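You operate a simulated robot arm through the tools that you are given. There is no shell and no other tool.

Carry out the task below with a simulated two-armed robot. There is one attempt and no reset: what you move stays moved.

## Task
Anneal the new joint, switch the welder off, then open the cover and both clamps.
Fine: push the welder lever back first; wait till the glow is gone before you switch off.

It is judged by the outcome, as a careful person would: the job done as asked, and still so three seconds after it is handed in. It fails if anything else is knocked over, pushed out of place, dropped, spilled or broken. A push-on lid holds only when it is set on centred and level and pressed home; a screw cap is set on level and turned clockwise until tight.

## Robot
Two 7-joint arms with two-finger grippers on one trunk that stands fixed in place. Base frame: the origin is at the foot of the trunk, x ahead of it, y to its left, z up. Units: mm, degrees, N and s.
The left shoulder is at [30, 216, 1417], the right one opposite. With the tool pointing down near the work surface each hand reaches from about 100 to 740 mm from the base axis, measured 20 degrees to its own side. Payload 3.43 kg a hand.
The TCP of each hand is the grasp point between the finger pads, 20 mm short of the fingertips. In the tool frame z runs along the fingers and y along their closing line. The gripper opens to 124 mm. The gripper's body begins 93 mm behind the TCP.
Orientation is told as [roll, pitch, yaw] about the base's x, y, z axes, in that order, counted from this pose: with the fingers straight down and closing along the base's y, the tool's x points along the base's -x, its y along +y and its z along -z.

## Interface
- The arms move only by the tool play_rows. It takes "left_motion", "right_motion" or both (then of equal length, played together; a hand with none holds still); each is a list of rows, each a list of 6 numbers: the shift along the tool's x, y, z in units of 100 mm (1.0 is 100 mm), then the turn, a rotation vector about the tool's x, y, z in units of 60 degrees (1.0 is 60 degrees). In form: [[dx, dy, dz, rx, ry, rz], ...]. A call has 1 to 20 rows; each row is the pose to reach, as a shift and turn from the pose commanded when the call began, along the tool's axes at that moment. "left_jaw" and "right_jaw" are, for a hand that has rows, the closure in counts, from 0 (fully open) to 255 (shut), set as the call begins (left out, the last holds). A call with a number of a shift or a turn outside -1 to 1 is refused whole. Each row takes 0.2 s and may step no farther than 50 mm and 8.6 degrees from the row before; otherwise, or with a gripper value out of range, the whole call is refused. A pose out of reach is approached as far as the arm can. The call stops where the force on the tool passes 60 N (or 10 N more than at its start, if that is more) or the arm is blocked; 0.2 s more then pass. Each finger travels about 72 mm/s and halts on what it meets, pressing with about 27 N; the grip force reading is that of the motor and also rises with nothing between the fingers. The clock runs only during rows and for 0.2 s after the last one: add rows that repeat a pose to give the fingers time. The reply holds the time, the measured pose of the TCP, the force on the tool along the base axes, the opening and the grip force, in the units named above and with some noise, with the torque about the TCP (base axes, N m) and any sound that the robot's microphone picked up, and new pictures: "show" is both (left out), scene, wrist or none (wrist: the cameras of the hands that moved).
- Cameras (640 x 400 px; columns grow to the right, rows downward): "scene" is now at [128, 26.4, 1593.5]; the picture's right is [0.32, -0.95, 0.00], its down [-0.53, -0.18, -0.83] and it looks along [0.78, 0.26, -0.56] (base axes); focal length 262 px, centre (320, 200). "left" rides on the left gripper at [82, -14, -140] in its tool frame; the picture's right is [0.17, 0.99, 0.00], its down [-0.83, 0.14, -0.54] and it looks along [-0.53, 0.09, 0.84] (tool axes); focal length 243 px, centre (320, 200). "right" rides on the right gripper at [82, 14, -140] in its tool frame; the picture's right is [-0.17, 0.99, 0.00], its down [-0.83, -0.14, -0.54] and it looks along [-0.53, -0.09, 0.84] (tool axes); focal length 243 px, centre (320, 200). There is no depth. A picture from a camera that has moved, and an enlarged one, comes with that camera's place and axes in the base frame and with its lens.
- move_column(by): slides the trunk up (or, below 0, down) by that many mm; the arms and the scene camera ride with it, the base frame stays. It gives what a move gives, with no picture.
- aim_head(pan, tilt): turns the head with the scene camera to pan (to the left, within 80 degrees either way) and tilt (down, from -29 to 69), counted from straight ahead of the robot. It gives what a move gives, and a new picture of the scene camera.
- close_up(camera, box): a new picture of the part [left, top, right, bottom] of that camera's present view, enlarged. The clock stands still meanwhile.
- close_job(): hands the job in; it is judged then, once.

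Places have to be worked out from the pictures, the camera data and where the tool is seen. Open the grippers and draw the arms clear of the work before you hand the job in, unless the task says otherwise.

The tools are called after "Request:" by a JSON object that holds its "name" and its "arguments". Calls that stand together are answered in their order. play_rows: Moves the arms, as the interface text tells. Its arguments: {"type":"object","properties":{"left_motion":{"type":"array","items":{"type":"array","items":{"type":"number"}}},"left_jaw":{"type":"number"},"right_motion":{"type":"array","items":{"type":"array","items":{"type":"number"}}},"right_jaw":{"type":"number"},"show":{"type":"string","enum":["both","scene","wrist","none"]}},"required":[]} The other tools are called the same way: move_column (by) slides the trunk up or down; aim_head (pan, tilt) turns the head that bears the scene camera; close_up (camera, box) takes an enlarged picture of a part of a camera's view; close_job () hands the job in.

At the start:

```text
time: 0.0
left_tcp_pos: [399.0, 436.0, 1340.4]
left_tcp_rot: [0.0, 0.0, 0.1]
left_contact_force: [0.1, 0.4, -0.6]
left_torque: [0.01, 0.05, 0.0]
left_finger_gap: 124.1
left_grasp_force: 0.1
right_tcp_pos: [353.6, 7.8, 1460.5]
right_tcp_rot: [0.0, -0.1, 0.0]
right_contact_force: [0.3, -0.4, -0.9]
right_torque: [0.0, -0.01, 0.01]
right_finger_gap: 124.0
right_grasp_force: 0.1
trunk travel left (down, up): [-561.0, 30.0]
head pan, tilt: [18.7, 34.3]
```

scene: 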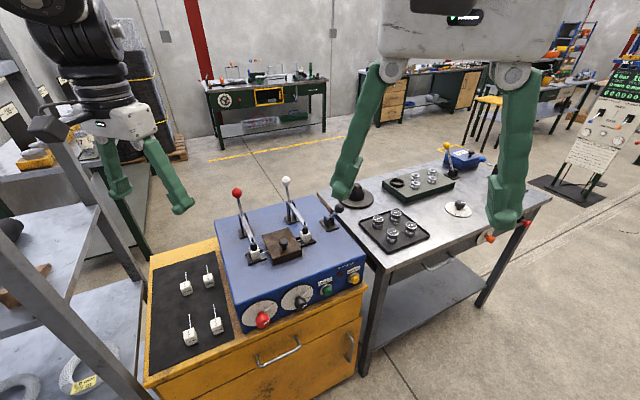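
right: 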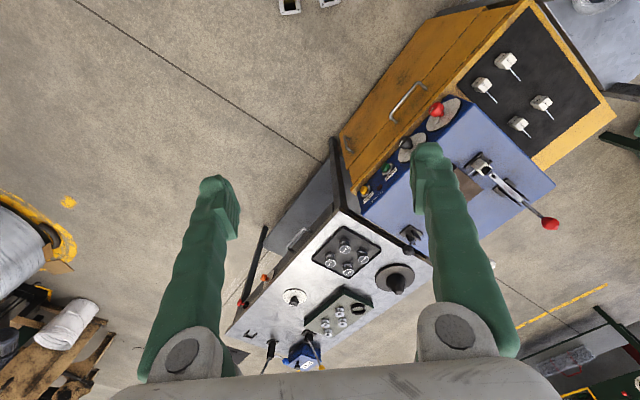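
left: 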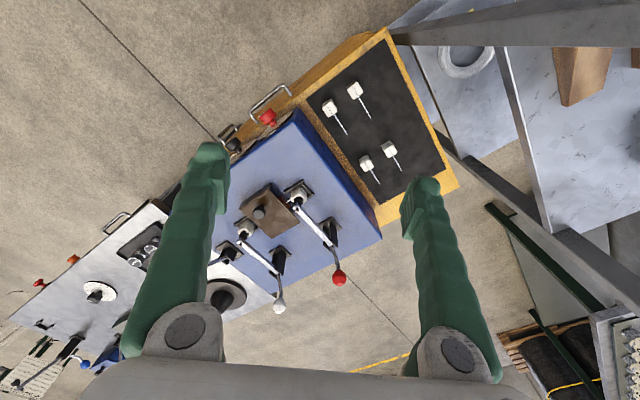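

The pictures show a blue welder with a red and a white lever, a centre cover, dials and buttons on its front. I take close-ups to read labels first.

Request:
{"name": "close_up", "arguments": {"camera": "scene", "box": [200, 160, 380, 340]}}

Request:
{"name": "close_up", "arguments": {"camera": "scene", "box": [230, 260, 370, 340]}}

Request:
{"name": "close_up", "arguments": {"camera": "left", "box": [190, 90, 390, 320]}}

Request:
{"name": "close_up", "arguments": {"camera": "scene", "box": [540, 60, 640, 200]}}

```text
2.22 times, centred on (290, 250) of scene
camera zoom: at [128.0, 26.4, 1593.5], right [0.32, -0.95, 0.0], down [-0.53, -0.18, -0.83], along [0.78, 0.26, -0.56], focal length 581 px, centre (387, 89)
```

zoom: 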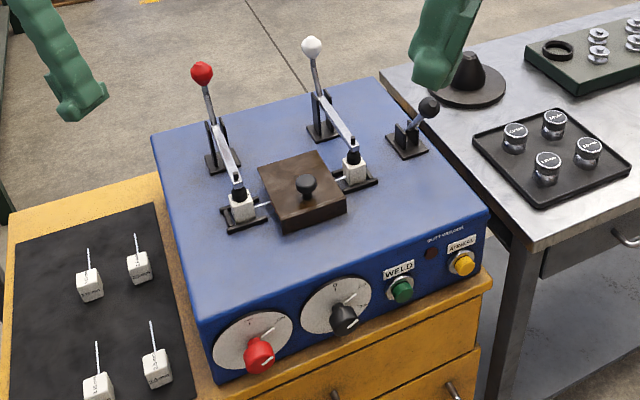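

```text
4.57 times, centred on (300, 300) of scene
camera zoom: at [128.0, 26.4, 1593.5], right [0.32, -0.95, 0.0], down [-0.53, -0.18, -0.83], along [0.78, 0.26, -0.56], focal length 1195 px, centre (411, -257)
```

zoom: 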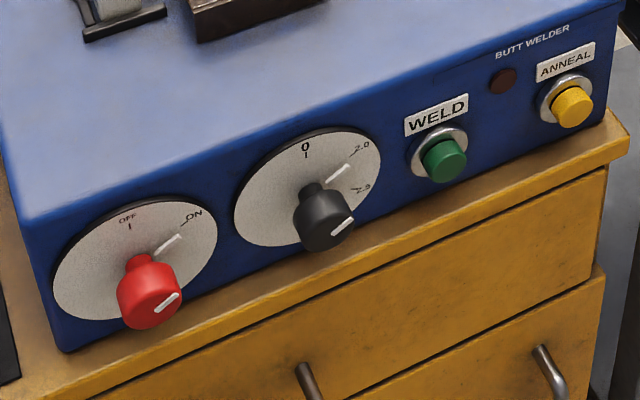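

```text
1.74 times, centred on (290, 205) of left
camera zoom: at [316.0, 423.7, 1479.9], right [-0.17, 0.99, 0.0], down [0.83, 0.14, 0.54], along [0.53, 0.09, -0.84], focal length 422 px, centre (372, 191)
```

zoom: 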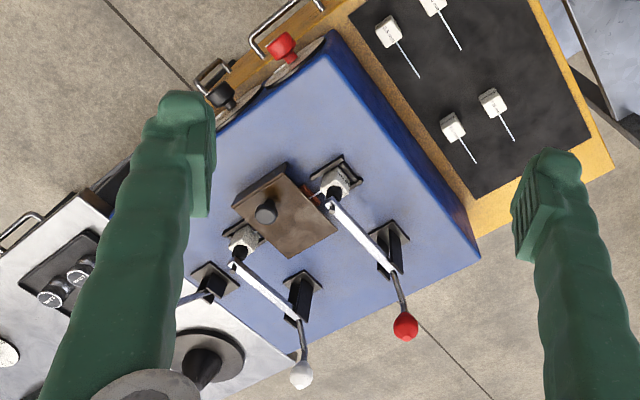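

```text
2.86 times, centred on (590, 130) of scene
camera zoom: at [128.0, 26.4, 1593.5], right [0.32, -0.95, 0.0], down [-0.53, -0.18, -0.83], along [0.78, 0.26, -0.56], focal length 747 px, centre (-451, 400)
```

zoom: 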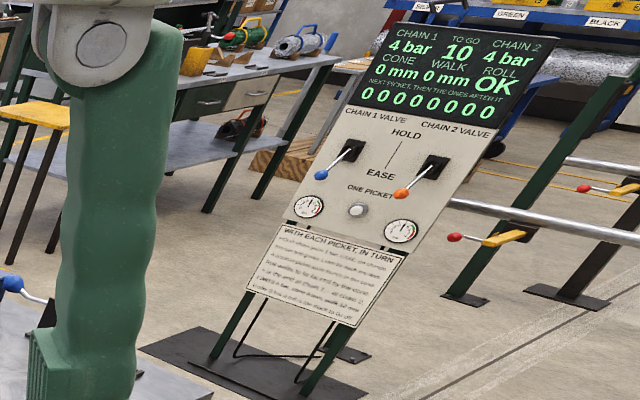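

I estimate the red ball near [760,544,1102], the white ball near [889,414,1103] and the cover knob near [678,334,1003], with the machine yawed about 45°. I look closer at the details before moving.

Request:
{"name": "close_up", "arguments": {"camera": "scene", "box": [260, 210, 330, 270]}}

Request:
{"name": "close_up", "arguments": {"camera": "scene", "box": [310, 180, 370, 240]}}

Request:
{"name": "close_up", "arguments": {"camera": "left", "box": [225, 160, 355, 300]}}

Request:
{"name": "close_up", "arguments": {"camera": "right", "box": [340, 80, 580, 260]}}

Request:
{"name": "close_up", "arguments": {"camera": "scene", "box": [220, 170, 310, 270]}}

```text
6.67 times, centred on (295, 240) of scene
camera zoom: at [128.0, 26.4, 1593.5], right [0.32, -0.95, 0.0], down [-0.53, -0.18, -0.83], along [0.78, 0.26, -0.56], focal length 1743 px, centre (487, -67)
```

zoom: 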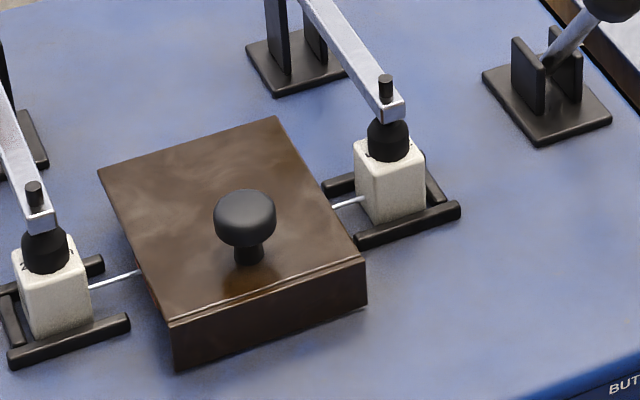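

```text
6.67 times, centred on (340, 210) of scene
camera zoom: at [128.0, 26.4, 1593.5], right [0.32, -0.95, 0.0], down [-0.53, -0.18, -0.83], along [0.78, 0.26, -0.56], focal length 1743 px, centre (187, 133)
```

zoom: 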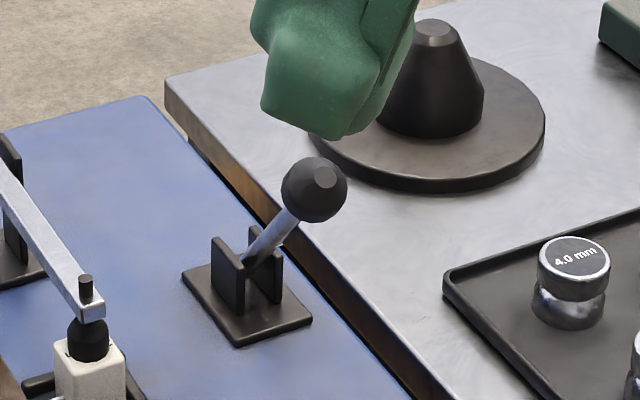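

```text
2.86 times, centred on (290, 230) of left
camera zoom: at [316.0, 423.7, 1479.9], right [-0.17, 0.99, 0.0], down [0.83, 0.14, 0.54], along [0.53, 0.09, -0.84], focal length 693 px, centre (406, 114)
```

zoom: 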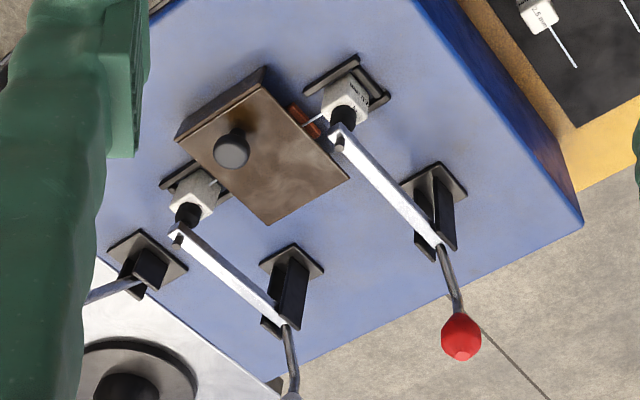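

```text
2.22 times, centred on (460, 170) of right
camera zoom: at [273.3, 22.8, 1601.3], right [0.17, 0.99, 0.0], down [0.83, -0.14, 0.54], along [0.53, -0.09, -0.84], focal length 539 px, centre (9, 267)
```

zoom: 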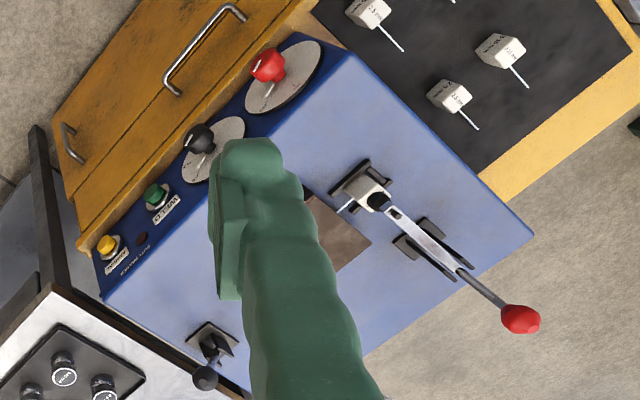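

```text
4.00 times, centred on (265, 220) of scene
camera zoom: at [128.0, 26.4, 1593.5], right [0.32, -0.95, 0.0], down [-0.53, -0.18, -0.83], along [0.78, 0.26, -0.56], focal length 1046 px, centre (540, 120)
```

zoom: 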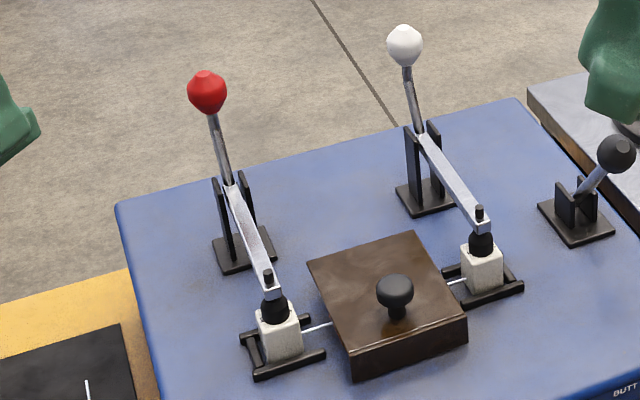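

The welder lever leans ambiguous between right and front, and a shelf stands close on the left, so I check the surroundings of the left arm before lowering the trunk.

Request:
{"name": "aim_head", "arguments": {"pan": 60, "tilt": 40}}

Request:
{"name": "aim_head", "arguments": {"pan": 10, "tilt": 60}}

Request:
{"name": "aim_head", "arguments": {"pan": -40, "tilt": 40}}

```text
time: 1.1
left_tcp_pos: [398.5, 436.5, 1340.6]
left_tcp_rot: [0.0, 0.1, 0.1]
left_contact_force: [-0.6, -0.7, -0.5]
left_torque: [0.0, -0.02, 0.02]
left_finger_gap: 124.0
left_grasp_force: 0.1
right_tcp_pos: [354.5, 8.4, 1460.6]
right_tcp_rot: [0.0, 0.0, 0.0]
right_contact_force: [-0.4, 0.1, -0.9]
right_torque: [-0.02, 0.0, 0.01]
right_finger_gap: 123.9
right_grasp_force: 0.1
trunk travel left (down, up): [-561.0, 30.0]
head pan, tilt: [60.0, 40.0]
camera scene: at [86.7, 71.7, 1584.8], right [0.87, -0.5, 0.0], down [-0.32, -0.56, -0.77], along [0.38, 0.66, -0.64], focal length 262 px, centre (320, 200)
```

scene: 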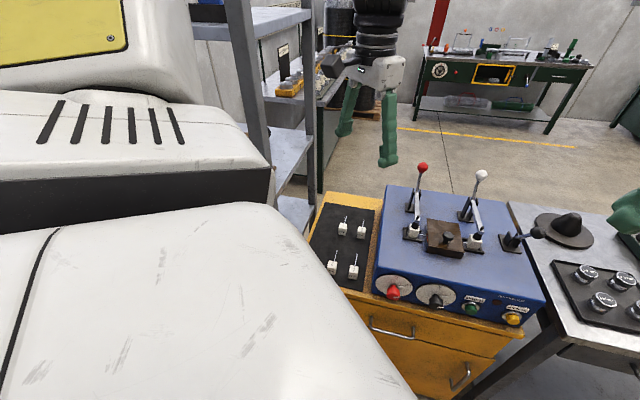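

```text
time: 2.3
left_tcp_pos: [399.0, 436.7, 1340.4]
left_tcp_rot: [0.0, 0.0, 0.1]
left_contact_force: [-0.7, 0.0, -0.3]
left_torque: [0.0, 0.0, -0.02]
left_finger_gap: 123.9
left_grasp_force: 0.1
right_tcp_pos: [355.7, 8.5, 1460.9]
right_tcp_rot: [0.0, 0.0, 0.2]
right_contact_force: [-0.6, -0.1, -0.1]
right_torque: [0.01, 0.0, -0.01]
right_finger_gap: 123.9
right_grasp_force: 0.0
trunk travel left (down, up): [-561.0, 30.0]
head pan, tilt: [10.0, 60.0]
camera scene: at [109.8, 9.8, 1558.1], right [0.17, -0.98, 0.0], down [-0.85, -0.15, -0.5], along [0.49, 0.09, -0.87], focal length 262 px, centre (320, 200)
```

scene: 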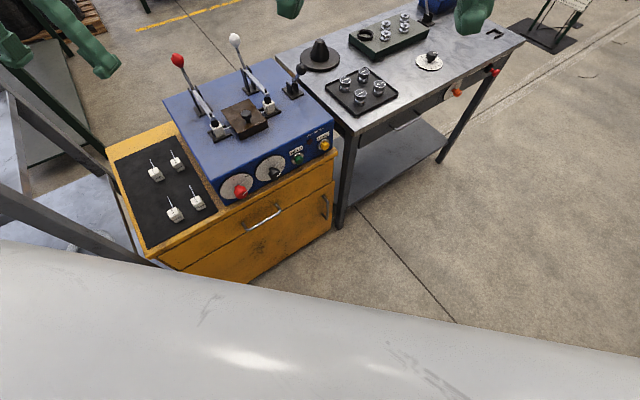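

```text
time: 3.4
left_tcp_pos: [398.8, 437.8, 1341.3]
left_tcp_rot: [0.0, -0.1, 0.0]
left_contact_force: [0.1, 0.0, -0.4]
left_torque: [-0.03, -0.03, -0.01]
left_finger_gap: 123.9
left_grasp_force: 0.1
right_tcp_pos: [354.7, 8.9, 1460.3]
right_tcp_rot: [0.0, -0.1, 0.0]
right_contact_force: [-1.0, 0.0, 0.2]
right_torque: [-0.01, -0.01, -0.02]
right_finger_gap: 124.3
right_grasp_force: 0.0
trunk travel left (down, up): [-561.0, 30.0]
head pan, tilt: [-40.0, 40.0]
camera scene: at [109.3, -56.5, 1584.8], right [-0.64, -0.77, 0.0], down [-0.49, 0.41, -0.77], along [0.59, -0.49, -0.64], focal length 262 px, centre (320, 200)
```

scene: 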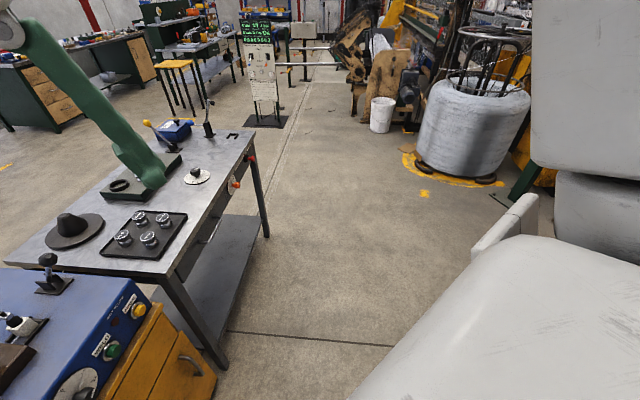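

I want to know the shelf's height and the elbow's clearance, so I look further left with less tilt.

Request:
{"name": "aim_head", "arguments": {"pan": 75, "tilt": 10}}

Request:
{"name": "aim_head", "arguments": {"pan": 40, "tilt": 45}}

```text
time: 5.4
left_tcp_pos: [399.2, 437.5, 1339.1]
left_tcp_rot: [0.0, 0.0, 0.1]
left_contact_force: [-0.3, -0.4, -0.1]
left_torque: [-0.01, 0.01, 0.01]
left_finger_gap: 123.8
left_grasp_force: 0.0
right_tcp_pos: [354.7, 9.0, 1461.4]
right_tcp_rot: [-0.1, 0.0, 0.0]
right_contact_force: [0.6, 0.2, -0.1]
right_torque: [0.0, 0.01, 0.01]
right_finger_gap: 124.1
right_grasp_force: 0.0
trunk travel left (down, up): [-561.0, 30.0]
head pan, tilt: [75.0, 10.0]
camera scene: at [68.3, 87.9, 1632.5], right [0.97, -0.26, 0.0], down [-0.05, -0.17, -0.98], along [0.26, 0.95, -0.17], focal length 262 px, centre (320, 200)
```

scene: 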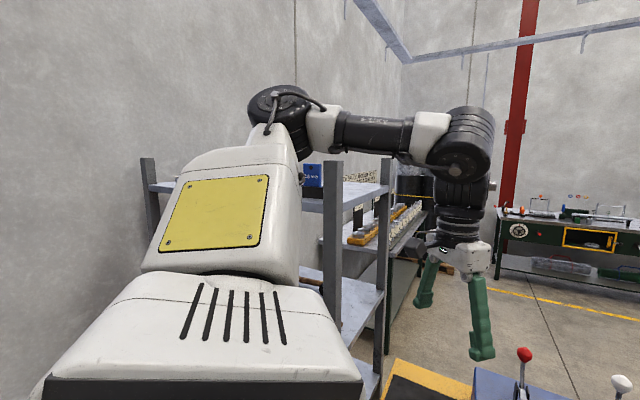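

```text
time: 6.4
left_tcp_pos: [399.4, 437.4, 1340.4]
left_tcp_rot: [0.0, 0.0, -0.1]
left_contact_force: [0.7, 0.1, -0.3]
left_torque: [0.02, 0.01, 0.01]
left_finger_gap: 123.9
left_grasp_force: 0.0
right_tcp_pos: [353.7, 7.9, 1461.3]
right_tcp_rot: [0.1, -0.1, 0.0]
right_contact_force: [0.2, 0.7, 0.3]
right_torque: [0.01, 0.01, 0.05]
right_finger_gap: 124.1
right_grasp_force: 0.1
trunk travel left (down, up): [-561.0, 30.0]
head pan, tilt: [40.0, 45.0]
camera scene: at [106.3, 50.5, 1577.6], right [0.64, -0.77, 0.0], down [-0.54, -0.45, -0.71], along [0.54, 0.46, -0.71], focal length 262 px, centre (320, 200)
```

scene: 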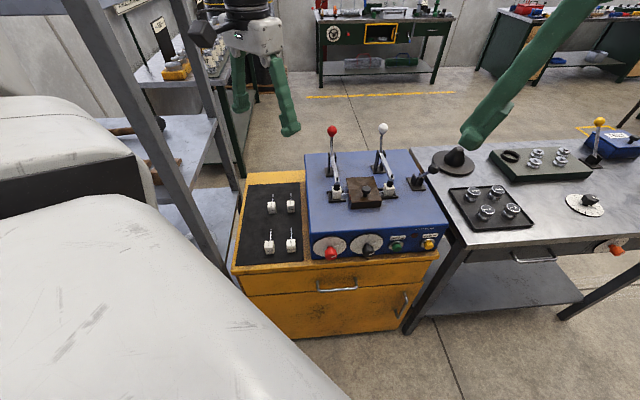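

The shelf's near corner post stands near (227,560) and the left elbow is clear of it, with the machine at 45°. I lower the trunk in steps so that the shoulders come near the height of the lever balls.

Request:
{"name": "move_column", "arguments": {"by": -120}}

Request:
{"name": "aim_head", "arguments": {"pan": 75, "tilt": 20}}

Request:
{"name": "aim_head", "arguments": {"pan": 25, "tilt": 30}}

```text
time: 7.9
left_tcp_pos: [397.7, 435.9, 1220.0]
left_tcp_rot: [-0.1, -0.1, 0.0]
left_contact_force: [0.1, 0.1, -0.6]
left_torque: [0.02, -0.02, 0.01]
left_finger_gap: 123.9
left_grasp_force: 0.1
right_tcp_pos: [396.6, 9.1, 1258.3]
right_tcp_rot: [0.1, 12.7, -0.1]
right_contact_force: [-0.8, 0.2, -0.8]
right_torque: [-0.01, 0.0, 0.01]
right_finger_gap: 123.7
right_grasp_force: 0.0
trunk travel left (down, up): [-441.0, 150.0]
head pan, tilt: [40.0, 45.0]
```

```text
time: 8.9
left_tcp_pos: [399.2, 436.7, 1219.2]
left_tcp_rot: [0.0, 0.1, 0.0]
left_contact_force: [0.1, 0.4, -0.1]
left_torque: [-0.02, -0.02, 0.02]
left_finger_gap: 123.7
left_grasp_force: 0.1
right_tcp_pos: [396.5, 7.6, 1258.8]
right_tcp_rot: [0.2, 12.8, 0.0]
right_contact_force: [0.7, -0.5, 0.4]
right_torque: [-0.01, 0.01, 0.01]
right_finger_gap: 123.9
right_grasp_force: 0.2
trunk travel left (down, up): [-441.0, 150.0]
head pan, tilt: [75.0, 20.0]
camera scene: at [144.9, 88.0, 1476.3], right [0.97, -0.26, 0.0], down [-0.09, -0.33, -0.94], along [0.24, 0.91, -0.34], focal length 262 px, centre (320, 200)
```

scene: 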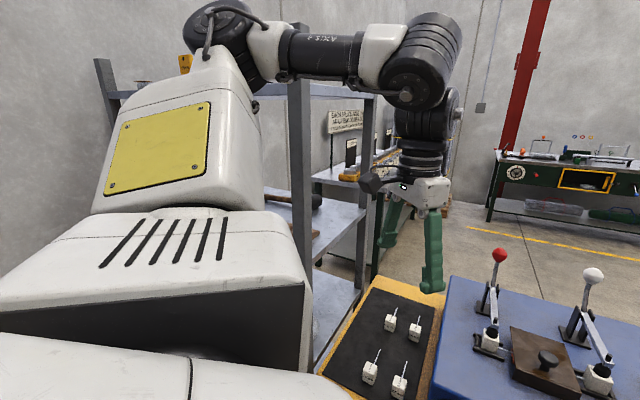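

```text
time: 10.1
left_tcp_pos: [397.8, 437.1, 1220.1]
left_tcp_rot: [0.1, 0.0, -0.1]
left_contact_force: [0.0, -0.2, -1.1]
left_torque: [0.01, -0.01, -0.05]
left_finger_gap: 124.0
left_grasp_force: 0.0
right_tcp_pos: [397.4, 7.4, 1257.0]
right_tcp_rot: [0.1, 12.7, -0.1]
right_contact_force: [-0.8, -0.2, -0.7]
right_torque: [0.01, -0.03, 0.02]
right_finger_gap: 123.8
right_grasp_force: 0.1
trunk travel left (down, up): [-441.0, 150.0]
head pan, tilt: [25.0, 30.0]
camera scene: at [202.6, 36.4, 1460.3], right [0.42, -0.91, 0.0], down [-0.45, -0.21, -0.87], along [0.78, 0.37, -0.5], focal length 262 px, centre (320, 200)
```

scene: 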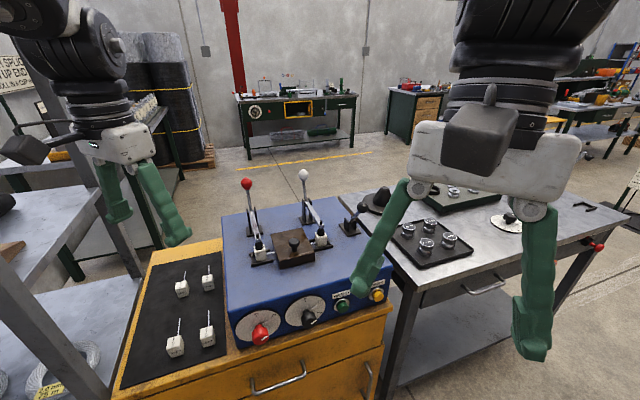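

The trunk also comes forward as it lowers, which helps reach; the right hand tilted by 12.7°. I look at the lever and the balls from the new camera place.

Request:
{"name": "close_up", "arguments": {"camera": "scene", "box": [320, 180, 400, 240]}}

Request:
{"name": "close_up", "arguments": {"camera": "scene", "box": [220, 160, 340, 280]}}

Request:
{"name": "close_up", "arguments": {"camera": "right", "box": [0, 0, 640, 400]}}

Request:
{"name": "close_up", "arguments": {"camera": "left", "box": [0, 0, 640, 400]}}

```text
6.67 times, centred on (360, 210) of scene
camera zoom: at [202.6, 36.4, 1460.3], right [0.42, -0.91, 0.0], down [-0.45, -0.21, -0.87], along [0.78, 0.37, -0.5], focal length 1743 px, centre (53, 133)
```

zoom: 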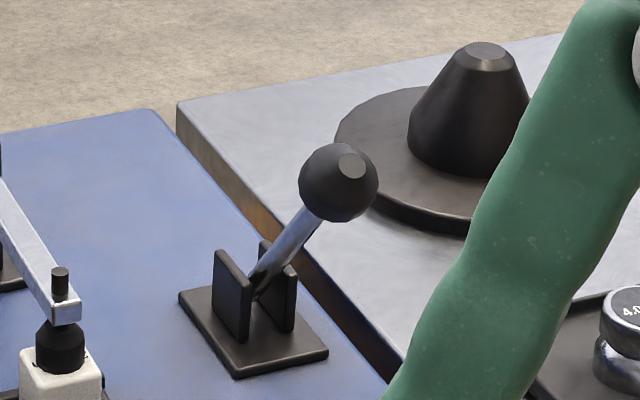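

```text
3.33 times, centred on (280, 220) of scene
camera zoom: at [202.6, 36.4, 1460.3], right [0.42, -0.91, 0.0], down [-0.45, -0.21, -0.87], along [0.78, 0.37, -0.5], focal length 872 px, centre (453, 133)
```

zoom: 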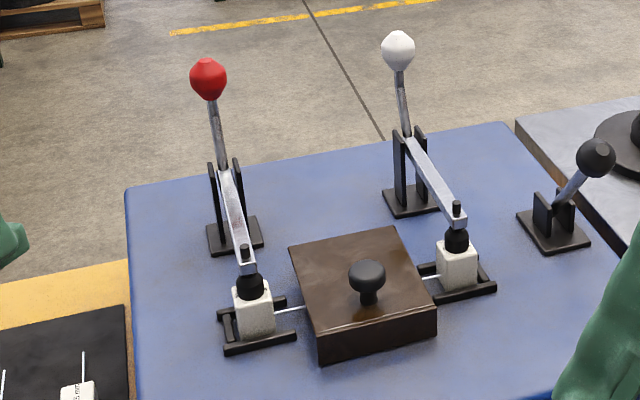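

```text
1.00 times, centred on (320, 200) of right (not enlarged: the box is as wide or as high as the picture)
camera zoom: at [348.9, 22.7, 1412.7], right [0.16, 0.99, -0.03], down [0.93, -0.14, 0.34], along [0.33, -0.09, -0.94], focal length 243 px, centre (320, 200)
```

zoom: 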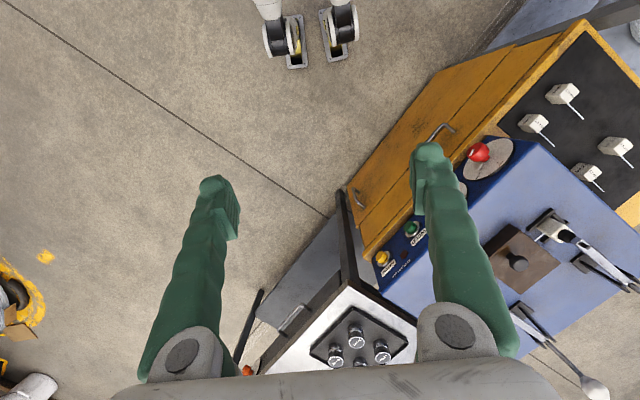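

```text
1.00 times, centred on (320, 200) of left (not enlarged: the box is as wide or as high as the picture)
camera zoom: at [316.0, 423.7, 1359.9], right [-0.17, 0.99, 0.0], down [0.83, 0.14, 0.54], along [0.53, 0.09, -0.84], focal length 243 px, centre (320, 200)
```

zoom: 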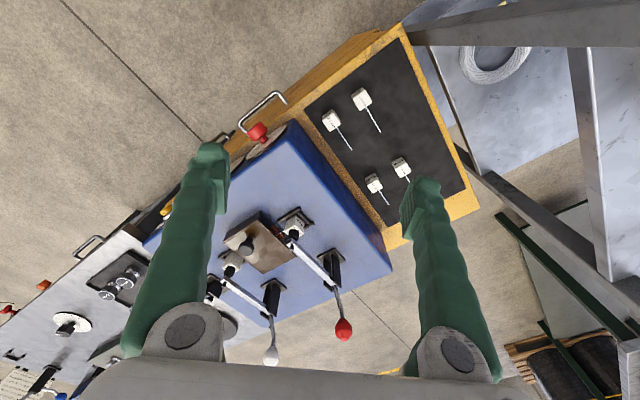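

Triangulated with the new view, the welder lever's ball is near [817,192,1075] over its base near [870,240,948], so it leans to the machine's front and "back" is along (+0.7,+0.7). I play a null row on the right arm to see which pose it holds as commanded.

Request:
{"name": "play_rows", "arguments": {"right_motion": [[0, 0, 0, 0, 0, 0], [0, 0, 0, 0, 0, 0]], "show": "none"}}

```text
time: 10.7
left_tcp_pos: [398.4, 437.7, 1220.2]
left_tcp_rot: [0.0, 0.0, 0.0]
left_contact_force: [-0.3, 0.2, 0.1]
left_torque: [-0.02, -0.01, -0.01]
left_finger_gap: 124.0
left_grasp_force: 0.1
right_tcp_pos: [397.7, 8.9, 1259.0]
right_tcp_rot: [0.1, 12.7, -0.1]
right_contact_force: [-0.4, 0.5, 0.3]
right_torque: [0.02, -0.03, 0.0]
right_finger_gap: 124.0
right_grasp_force: 0.1
trunk travel left (down, up): [-441.0, 150.0]
head pan, tilt: [25.0, 30.0]
```

The commanded pose equals the measured one. I begin to bring the right hand forward while pitching the fingers toward the machine, well above and clear of everything.

Request:
{"name": "play_rows", "arguments": {"right_motion": [[-0.125, -0.03, 0, 0, -0.125, 0], [-0.25, -0.06, 0, 0, -0.25, 0], [-0.375, -0.09, 0, 0, -0.375, 0], [-0.5, -0.12, 0, 0, -0.5, 0], [-0.625, -0.15, 0, 0, -0.625, 0], [-0.75, -0.18, 0, 0, -0.75, 0], [-0.875, -0.21, 0, 0, -0.875, 0], [-1.0, -0.24, 0, 0, -1.0, 0]], "show": "both"}}

```text
time: 12.5
left_tcp_pos: [398.9, 437.6, 1219.3]
left_tcp_rot: [0.1, 0.0, 0.1]
left_contact_force: [0.4, 0.0, -0.4]
left_torque: [0.01, 0.03, 0.01]
left_finger_gap: 123.9
left_grasp_force: 0.1
right_tcp_pos: [504.4, -23.0, 1229.9]
right_tcp_rot: [0.5, -46.4, -2.1]
right_contact_force: [-0.3, 0.3, 0.4]
right_torque: [0.0, 0.01, -0.01]
right_finger_gap: 124.1
right_grasp_force: 0.1
trunk travel left (down, up): [-441.0, 150.0]
head pan, tilt: [25.0, 30.0]
camera scene: at [207.1, 20.1, 1455.1], right [0.24, -0.97, 0.0], down [-0.53, -0.13, -0.84], along [0.81, 0.2, -0.55], focal length 262 px, centre (320, 200)
camera right: at [347.3, -3.5, 1267.8], right [0.15, 0.98, 0.13], down [0.18, -0.15, 0.97], along [0.97, -0.12, -0.19], focal length 243 px, centre (320, 200)
```

scene: 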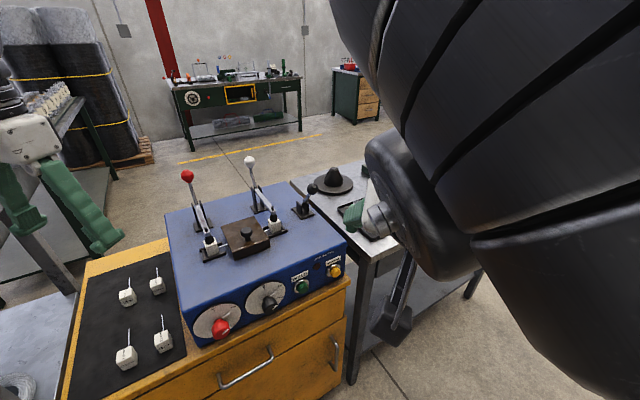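
right: 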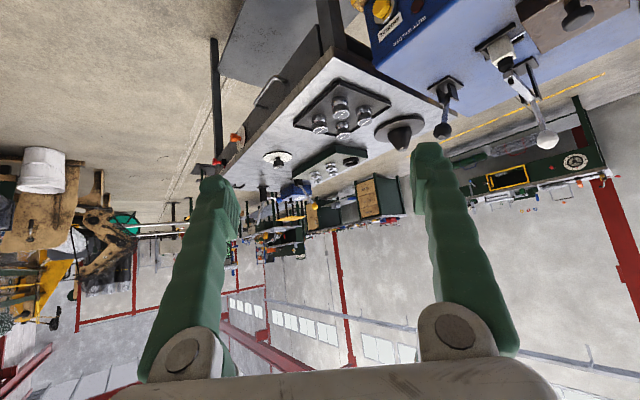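

The torso twists along with the arm, which extends reach. I now yaw the right hand to 45° with the fingers 30° below horizontal, advancing toward the lever.

Request:
{"name": "play_rows", "arguments": {"right_motion": [[-0.08, 0.07, 0.12, -0.09, -0.031, -0.067], [-0.16, 0.14, 0.24, -0.18, -0.061, -0.134], [-0.23, 0.21, 0.37, -0.27, -0.092, -0.201], [-0.31, 0.29, 0.49, -0.36, -0.122, -0.269], [-0.39, 0.36, 0.61, -0.45, -0.153, -0.336], [-0.47, 0.43, 0.74, -0.54, -0.183, -0.403], [-0.545, 0.5, 0.86, -0.629, -0.214, -0.47]], "right_jaw": 60, "show": "both"}}

```text
time: 14.1
left_tcp_pos: [398.2, 438.6, 1219.7]
left_tcp_rot: [-0.1, 0.0, 0.0]
left_contact_force: [0.2, 0.4, 0.4]
left_torque: [-0.04, -0.01, -0.01]
left_finger_gap: 124.1
left_grasp_force: 0.1
right_tcp_pos: [532.2, 54.5, 1170.0]
right_tcp_rot: [2.2, -54.2, 27.3]
right_contact_force: [-0.6, 0.3, -1.2]
right_torque: [0.0, -0.01, 0.0]
right_finger_gap: 94.8
right_grasp_force: 0.0
right hand out of reach, approached as far as the arm can: row 4, 5, 6, 7
trunk travel left (down, up): [-441.0, 150.0]
head pan, tilt: [25.0, 30.0]
camera scene: at [202.2, 38.1, 1460.4], right [0.42, -0.91, 0.0], down [-0.45, -0.21, -0.87], along [0.78, 0.37, -0.5], focal length 262 px, centre (320, 200)
camera right: at [385.4, -11.3, 1186.6], right [-0.39, 0.91, 0.16], down [0.12, -0.12, 0.99], along [0.91, 0.41, -0.06], focal length 243 px, centre (320, 200)
```

scene: 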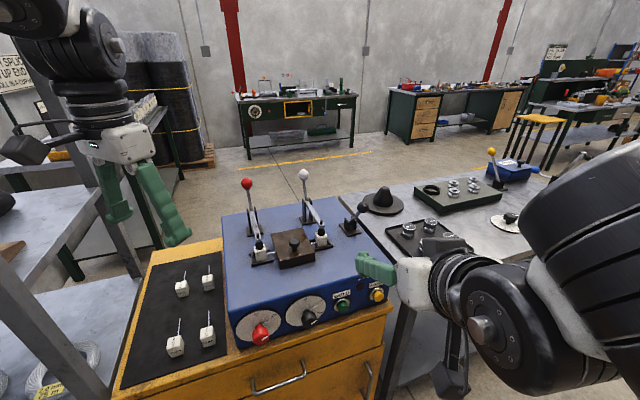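
right: 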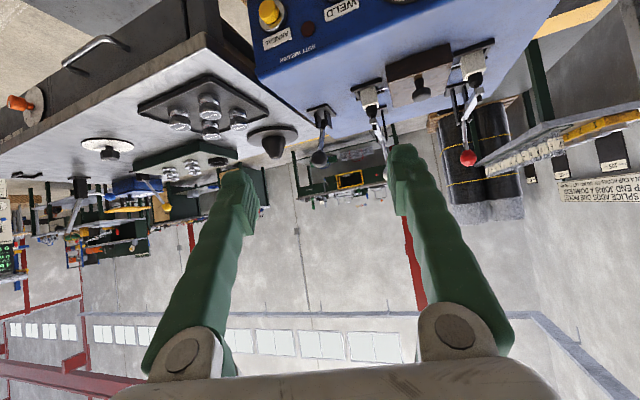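

Rows 4–7 were beyond the arm's joints in this posture. I test whether plain translation forward keeps working from here.

Request:
{"name": "play_rows", "arguments": {"right_motion": [[-0.1, -0.16, 0.31, 0, 0, 0], [-0.2, -0.32, 0.62, 0, 0, 0]], "show": "none"}}

Request:
{"name": "play_rows", "arguments": {"right_motion": [[0, 0, 0, -0.08, -0.02, -0.06], [0, 0, 0, -0.16, -0.05, -0.12], [0, 0, 0, -0.24, -0.08, -0.18]], "show": "scene"}}

```text
time: 14.7
left_tcp_pos: [400.4, 436.4, 1220.2]
left_tcp_rot: [0.1, 0.0, -0.1]
left_contact_force: [0.3, 0.8, 0.1]
left_torque: [0.03, 0.0, 0.01]
left_finger_gap: 124.2
left_grasp_force: 0.1
right_tcp_pos: [544.2, 49.9, 1167.6]
right_tcp_rot: [2.3, -54.2, 26.7]
right_contact_force: [0.9, -0.4, -0.4]
right_torque: [-0.01, 0.03, 0.02]
right_finger_gap: 94.7
right_grasp_force: 0.0
right hand out of reach, approached as far as the arm can: row 1, 2
trunk travel left (down, up): [-441.0, 150.0]
head pan, tilt: [25.0, 30.0]
```

```text
time: 15.5
left_tcp_pos: [395.7, 438.9, 1221.6]
left_tcp_rot: [-0.1, -0.2, 0.0]
left_contact_force: [0.0, 0.5, 0.8]
left_torque: [-0.01, -0.06, 0.0]
left_finger_gap: 123.8
left_grasp_force: 0.0
right_tcp_pos: [438.6, 71.2, 1156.1]
right_tcp_rot: [0.6, -57.9, 40.8]
right_contact_force: [-0.9, 0.5, 1.0]
right_torque: [-0.04, -0.05, -0.07]
right_finger_gap: 95.0
right_grasp_force: 0.0
right hand out of reach, approached as far as the arm can: row 1, 2, 3
trunk travel left (down, up): [-441.0, 150.0]
head pan, tilt: [25.0, 30.0]
camera scene: at [199.2, 38.0, 1460.8], right [0.42, -0.91, 0.0], down [-0.45, -0.21, -0.87], along [0.79, 0.37, -0.5], focal length 262 px, centre (320, 200)
```

scene: 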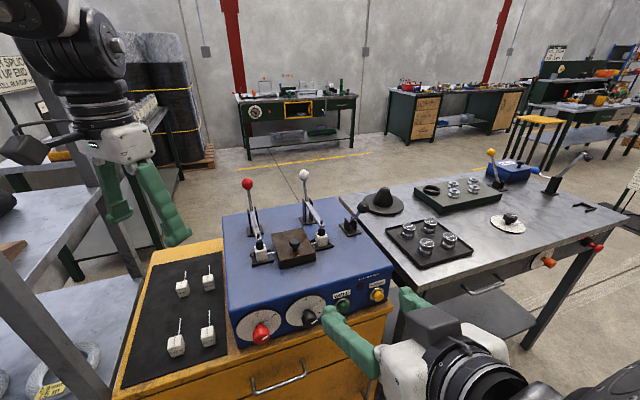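

The wrist sits very near the shoulder now (strongly folded arm), so I try a simple advance along the fingers to unfold it; that line is over free floor in front of the machine.

Request:
{"name": "play_rows", "arguments": {"right_motion": [[-0.1, 0.0, 0.2, 0, 0, 0], [-0.2, 0, 0.4, 0, 0, 0], [-0.3, 0, 0.6, 0, 0, 0]], "show": "scene"}}

```text
time: 16.3
left_tcp_pos: [399.5, 435.7, 1219.4]
left_tcp_rot: [0.0, 0.0, 0.0]
left_contact_force: [0.4, -0.9, -0.4]
left_torque: [-0.01, 0.04, 0.03]
left_finger_gap: 123.7
left_grasp_force: 0.0
right_tcp_pos: [459.4, 83.6, 1152.8]
right_tcp_rot: [1.1, -57.7, 40.4]
right_contact_force: [-0.1, -0.9, -0.3]
right_torque: [0.0, 0.04, 0.04]
right_finger_gap: 95.0
right_grasp_force: 0.2
right hand out of reach, approached as far as the arm can: row 2, 3
trunk travel left (down, up): [-441.0, 150.0]
head pan, tilt: [25.0, 30.0]
camera scene: at [203.7, 35.6, 1460.2], right [0.42, -0.91, 0.0], down [-0.45, -0.21, -0.87], along [0.78, 0.37, -0.5], focal length 262 px, centre (320, 200)
```

scene: 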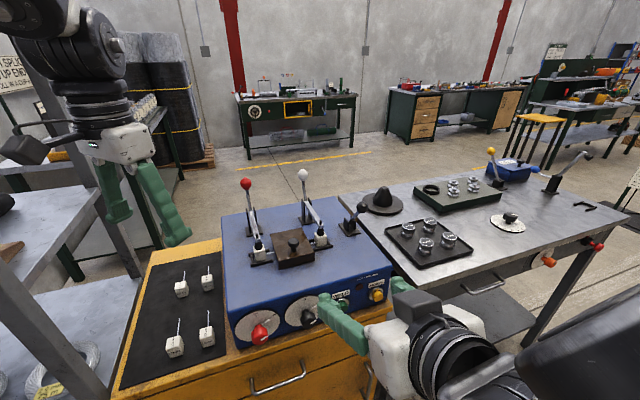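

The arm stops early, so I look at the right arm's configuration itself.

Request:
{"name": "aim_head", "arguments": {"pan": -30, "tilt": 40}}

Request:
{"name": "aim_head", "arguments": {"pan": -75, "tilt": 25}}

```text
time: 17.5
left_tcp_pos: [398.9, 437.7, 1220.0]
left_tcp_rot: [0.0, 0.0, 0.1]
left_contact_force: [-0.3, 0.4, 0.5]
left_torque: [0.0, -0.01, 0.01]
left_finger_gap: 123.9
left_grasp_force: 0.1
right_tcp_pos: [458.8, 84.3, 1151.1]
right_tcp_rot: [0.9, -57.9, 40.5]
right_contact_force: [0.5, 0.3, -0.1]
right_torque: [0.03, 0.01, 0.0]
right_finger_gap: 95.2
right_grasp_force: 0.0
trunk travel left (down, up): [-441.0, 150.0]
head pan, tilt: [-30.0, 40.0]
camera scene: at [194.6, -44.3, 1445.0], right [-0.5, -0.87, 0.0], down [-0.56, 0.32, -0.77], along [0.66, -0.38, -0.64], focal length 262 px, centre (320, 200)
```

scene: 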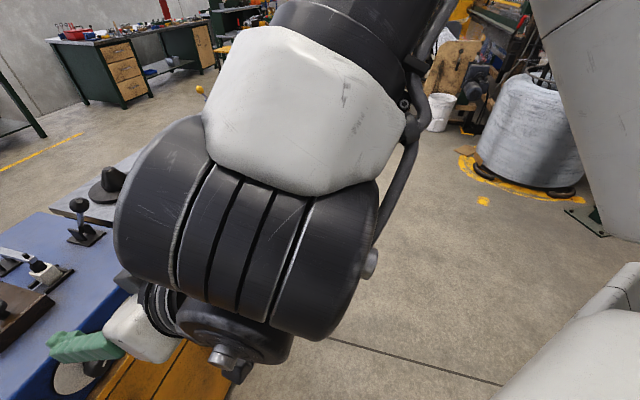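

```text
time: 18.6
left_tcp_pos: [398.7, 436.1, 1221.2]
left_tcp_rot: [0.0, -0.1, 0.0]
left_contact_force: [0.5, -0.6, -0.2]
left_torque: [0.01, 0.0, -0.01]
left_finger_gap: 123.8
left_grasp_force: 0.1
right_tcp_pos: [457.9, 84.2, 1152.9]
right_tcp_rot: [0.9, -57.9, 40.5]
right_contact_force: [0.7, -0.4, -1.2]
right_torque: [0.02, 0.0, -0.02]
right_finger_gap: 94.8
right_grasp_force: 0.1
trunk travel left (down, up): [-441.0, 150.0]
head pan, tilt: [-75.0, 25.0]
camera scene: at [144.7, -90.9, 1468.3], right [-0.97, -0.26, 0.0], down [-0.11, 0.41, -0.91], along [0.24, -0.88, -0.42], focal length 262 px, centre (320, 200)
```

scene: 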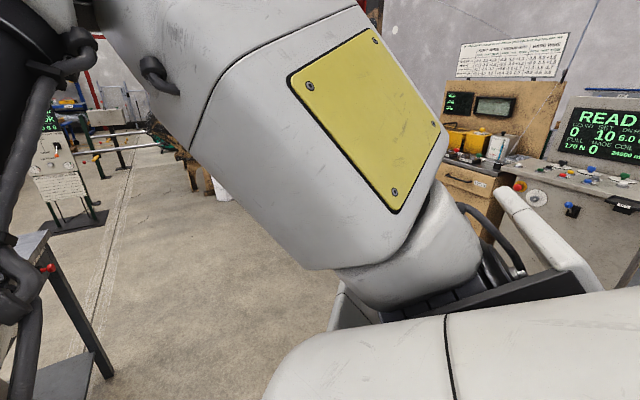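

The right arm is folded near its limit. I back the yaw off and bring the hand forward, so that the arm unfolds before I turn it inward again.

Request:
{"name": "play_rows", "arguments": {"right_motion": [[-0.066, -0.19, 0.106, 0.08, 0.042, 0.063], [-0.132, -0.38, 0.212, 0.159, 0.085, 0.127], [-0.198, -0.57, 0.318, 0.239, 0.127, 0.19], [-0.264, -0.76, 0.424, 0.318, 0.17, 0.254], [-0.33, -0.96, 0.528, 0.398, 0.212, 0.317]], "show": "none"}}

Request:
{"name": "aim_head", "arguments": {"pan": 15, "tilt": 35}}

```text
time: 19.8
left_tcp_pos: [398.8, 437.7, 1220.1]
left_tcp_rot: [0.1, 0.0, -0.1]
left_contact_force: [0.5, -0.6, 0.4]
left_torque: [0.01, 0.03, -0.01]
left_finger_gap: 123.9
left_grasp_force: 0.0
right_tcp_pos: [569.9, 52.0, 1149.9]
right_tcp_rot: [0.5, -44.4, 10.4]
right_contact_force: [0.5, 0.1, 0.0]
right_torque: [-0.04, 0.02, 0.02]
right_finger_gap: 95.0
right_grasp_force: 0.0
trunk travel left (down, up): [-441.0, 150.0]
head pan, tilt: [-75.0, 25.0]
```

```text
time: 21.5
left_tcp_pos: [399.0, 437.5, 1220.2]
left_tcp_rot: [0.1, 0.0, -0.1]
left_contact_force: [0.2, 0.1, 0.6]
left_torque: [-0.01, 0.0, 0.01]
left_finger_gap: 124.2
left_grasp_force: 0.0
right_tcp_pos: [567.9, 53.9, 1151.5]
right_tcp_rot: [0.4, -44.6, 10.6]
right_contact_force: [0.2, -0.1, 0.3]
right_torque: [-0.02, -0.04, -0.01]
right_finger_gap: 95.0
right_grasp_force: 0.1
trunk travel left (down, up): [-441.0, 150.0]
head pan, tilt: [15.0, 35.0]
camera scene: at [205.8, 20.9, 1452.5], right [0.26, -0.97, 0.0], down [-0.55, -0.15, -0.82], along [0.79, 0.21, -0.57], focal length 262 px, centre (320, 200)
```

scene: 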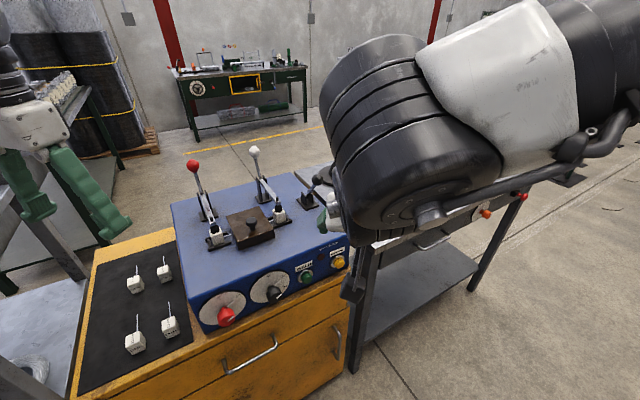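

That pose was reached exactly. Now I move forward, then turn in to yaw 45° and pitch −55°, ending about 130 mm short of the lever ball.

Request:
{"name": "play_rows", "arguments": {"right_motion": [[-0.25, -0.1, 0.25, 0, 0, 0], [-0.5, -0.2, 0.5, 0, 0, 0], [-0.758, -0.298, 0.745, 0, 0, 0]], "show": "none"}}

Request:
{"name": "play_rows", "arguments": {"right_motion": [[-0.091, 0.113, 0.117, -0.088, -0.034, -0.074], [-0.182, 0.226, 0.234, -0.176, -0.068, -0.149], [-0.273, 0.339, 0.352, -0.264, -0.102, -0.223], [-0.364, 0.452, 0.469, -0.352, -0.136, -0.298], [-0.455, 0.565, 0.586, -0.44, -0.17, -0.372]], "show": "both"}}

```text
time: 22.5
left_tcp_pos: [400.6, 437.6, 1219.2]
left_tcp_rot: [0.1, 0.0, 0.1]
left_contact_force: [0.2, -0.4, 0.1]
left_torque: [0.0, 0.06, 0.0]
left_finger_gap: 124.1
left_grasp_force: 0.1
right_tcp_pos: [698.1, 25.3, 1187.5]
right_tcp_rot: [7.1, -45.8, 3.3]
right_contact_force: [0.0, -0.1, 0.6]
right_torque: [0.01, 0.0, 0.01]
right_finger_gap: 94.8
right_grasp_force: 0.1
trunk travel left (down, up): [-441.0, 150.0]
head pan, tilt: [15.0, 35.0]
stopped in row 3 (right hand): the arm was blocked; the commanded pose is now the measured one
```

```text
time: 23.2
left_tcp_pos: [399.2, 437.8, 1220.3]
left_tcp_rot: [0.0, 0.0, 0.1]
left_contact_force: [0.2, 0.0, -0.3]
left_torque: [-0.02, -0.03, -0.01]
left_finger_gap: 124.1
left_grasp_force: 0.0
right_tcp_pos: [730.6, 31.7, 1210.8]
right_tcp_rot: [19.7, -52.8, 0.7]
right_contact_force: [0.3, 0.2, 0.5]
right_torque: [0.03, -0.01, -0.02]
right_finger_gap: 95.2
right_grasp_force: 0.0
right hand out of reach, approached as far as the arm can: row 1, 2, 3
trunk travel left (down, up): [-441.0, 150.0]
head pan, tilt: [15.0, 35.0]
stopped in row 3 (right hand): the arm was blocked; the commanded pose is now the measured one
camera scene: at [205.8, 21.9, 1452.5], right [0.26, -0.97, 0.0], down [-0.55, -0.15, -0.82], along [0.79, 0.21, -0.57], focal length 262 px, centre (320, 200)
camera right: at [573.7, -3.6, 1227.9], right [-0.17, 0.93, 0.33], down [0.14, -0.31, 0.94], along [0.97, 0.21, -0.08], focal length 243 px, centre (320, 200)
```

scene: 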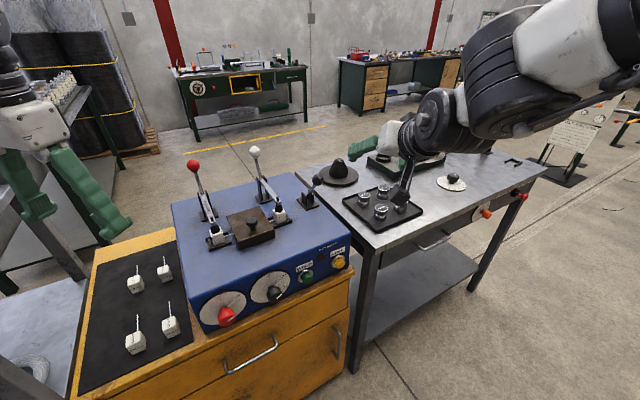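
right: 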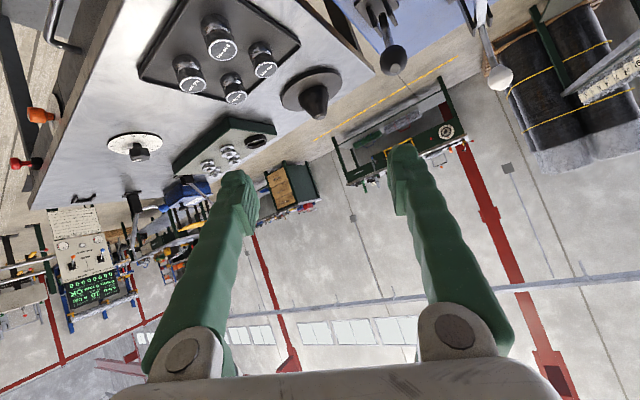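

The arm reported itself blocked without any tool force. I look at where the forearm and elbow are to see what it touches.

Request:
{"name": "aim_head", "arguments": {"pan": -20, "tilt": 25}}

Request:
{"name": "aim_head", "arguments": {"pan": -65, "tilt": 0}}

```text
time: 24.2
left_tcp_pos: [399.3, 436.8, 1219.6]
left_tcp_rot: [0.0, 0.0, 0.0]
left_contact_force: [-0.5, -0.1, 0.2]
left_torque: [0.05, 0.01, 0.01]
left_finger_gap: 124.0
left_grasp_force: 0.0
right_tcp_pos: [731.1, 31.8, 1211.0]
right_tcp_rot: [19.7, -52.7, 0.8]
right_contact_force: [-0.9, -0.3, 0.3]
right_torque: [0.02, 0.01, -0.04]
right_finger_gap: 94.8
right_grasp_force: 0.0
trunk travel left (down, up): [-441.0, 150.0]
head pan, tilt: [-20.0, 25.0]
camera scene: at [207.7, -33.3, 1468.2], right [-0.34, -0.94, 0.0], down [-0.4, 0.14, -0.91], along [0.85, -0.31, -0.42], focal length 262 px, centre (320, 200)
```

scene: 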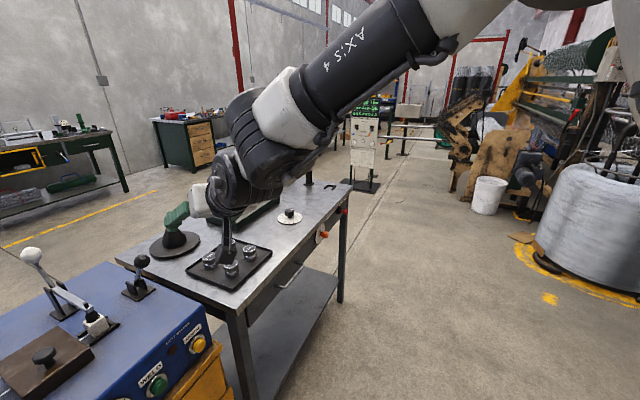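

```text
time: 25.3
left_tcp_pos: [398.6, 436.4, 1219.9]
left_tcp_rot: [0.0, 0.1, 0.0]
left_contact_force: [-0.9, 0.7, -0.4]
left_torque: [0.0, -0.01, 0.0]
left_finger_gap: 124.0
left_grasp_force: 0.1
right_tcp_pos: [730.2, 32.1, 1209.5]
right_tcp_rot: [19.8, -52.7, 0.7]
right_contact_force: [0.5, 0.0, -0.2]
right_torque: [0.01, -0.02, 0.01]
right_finger_gap: 95.0
right_grasp_force: 0.1
trunk travel left (down, up): [-441.0, 150.0]
head pan, tilt: [-65.0, 0.0]
camera scene: at [158.9, -83.4, 1508.6], right [-0.91, -0.42, 0.0], down [0.0, 0.0, -1.0], along [0.42, -0.91, 0.0], focal length 262 px, centre (320, 200)
```

scene: 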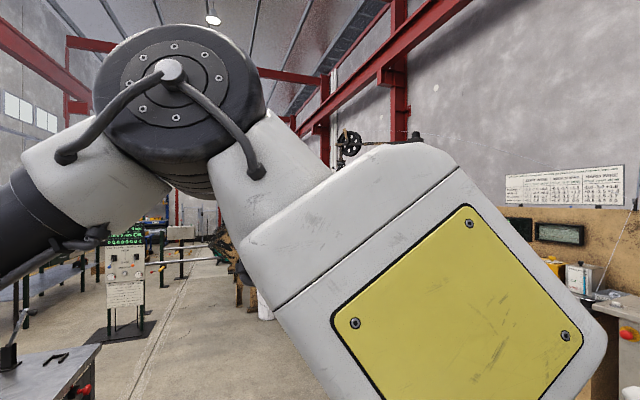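

Nothing touches; the tool axis has just come into line with the forearm (a wrist singularity), which made the joints swing. I turn slowly on to a nearly horizontal tool (pitch −80, yaw 45) on the far side of that singularity.

Request:
{"name": "play_rows", "arguments": {"right_motion": [[0, 0, -0.05, -0.026, -0.026, -0.026], [0, 0, -0.1, -0.052, -0.053, -0.052], [0, 0, -0.15, -0.078, -0.079, -0.078], [0, 0, -0.2, -0.104, -0.105, -0.104], [0, 0, -0.2, -0.13, -0.132, -0.13], [0, 0, -0.2, -0.156, -0.158, -0.156], [0, 0, -0.2, -0.182, -0.184, -0.182], [0, 0, -0.2, -0.207, -0.211, -0.207], [0, 0, -0.2, -0.233, -0.237, -0.233], [0, 0, -0.2, -0.259, -0.264, -0.259], [0, 0, -0.2, -0.285, -0.29, -0.285], [0, 0, -0.2, -0.311, -0.316, -0.311], [0, 0, -0.2, -0.337, -0.343, -0.337], [0, 0, -0.2, -0.363, -0.369, -0.363]], "show": "none"}}

Request:
{"name": "aim_head", "arguments": {"pan": 15, "tilt": 35}}

```text
time: 26.8
left_tcp_pos: [397.9, 436.5, 1220.6]
left_tcp_rot: [0.0, 0.0, 0.0]
left_contact_force: [0.1, -0.2, 0.7]
left_torque: [-0.02, 0.02, 0.0]
left_finger_gap: 124.3
left_grasp_force: 0.1
right_tcp_pos: [703.8, 40.2, 1215.2]
right_tcp_rot: [35.3, -65.1, -10.7]
right_contact_force: [-0.1, 0.2, -0.5]
right_torque: [-0.01, 0.04, 0.0]
right_finger_gap: 95.1
right_grasp_force: 0.1
right hand out of reach, approached as far as the arm can: row 1, 2, 3, 4, 5, 6, 7
trunk travel left (down, up): [-441.0, 150.0]
head pan, tilt: [-65.0, 0.0]
stopped in row 7 (right hand): the arm was blocked; the commanded pose is now the measured one
```

```text
time: 28.4
left_tcp_pos: [398.9, 437.5, 1220.7]
left_tcp_rot: [-0.1, 0.0, 0.1]
left_contact_force: [0.5, 0.0, 0.3]
left_torque: [-0.05, 0.04, 0.02]
left_finger_gap: 123.9
left_grasp_force: 0.0
right_tcp_pos: [702.9, 41.8, 1214.7]
right_tcp_rot: [35.4, -65.1, -10.6]
right_contact_force: [0.2, -0.1, 0.5]
right_torque: [0.01, 0.0, 0.0]
right_finger_gap: 95.1
right_grasp_force: 0.1
trunk travel left (down, up): [-441.0, 150.0]
head pan, tilt: [15.0, 35.0]
camera scene: at [205.8, 20.8, 1452.6], right [0.26, -0.97, 0.0], down [-0.55, -0.15, -0.82], along [0.79, 0.21, -0.57], focal length 262 px, centre (320, 200)
```

scene: 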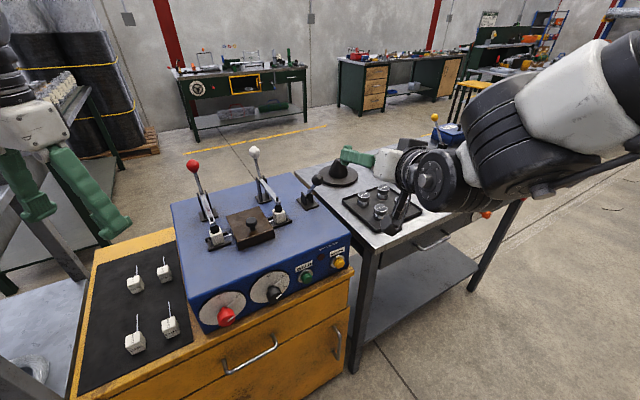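

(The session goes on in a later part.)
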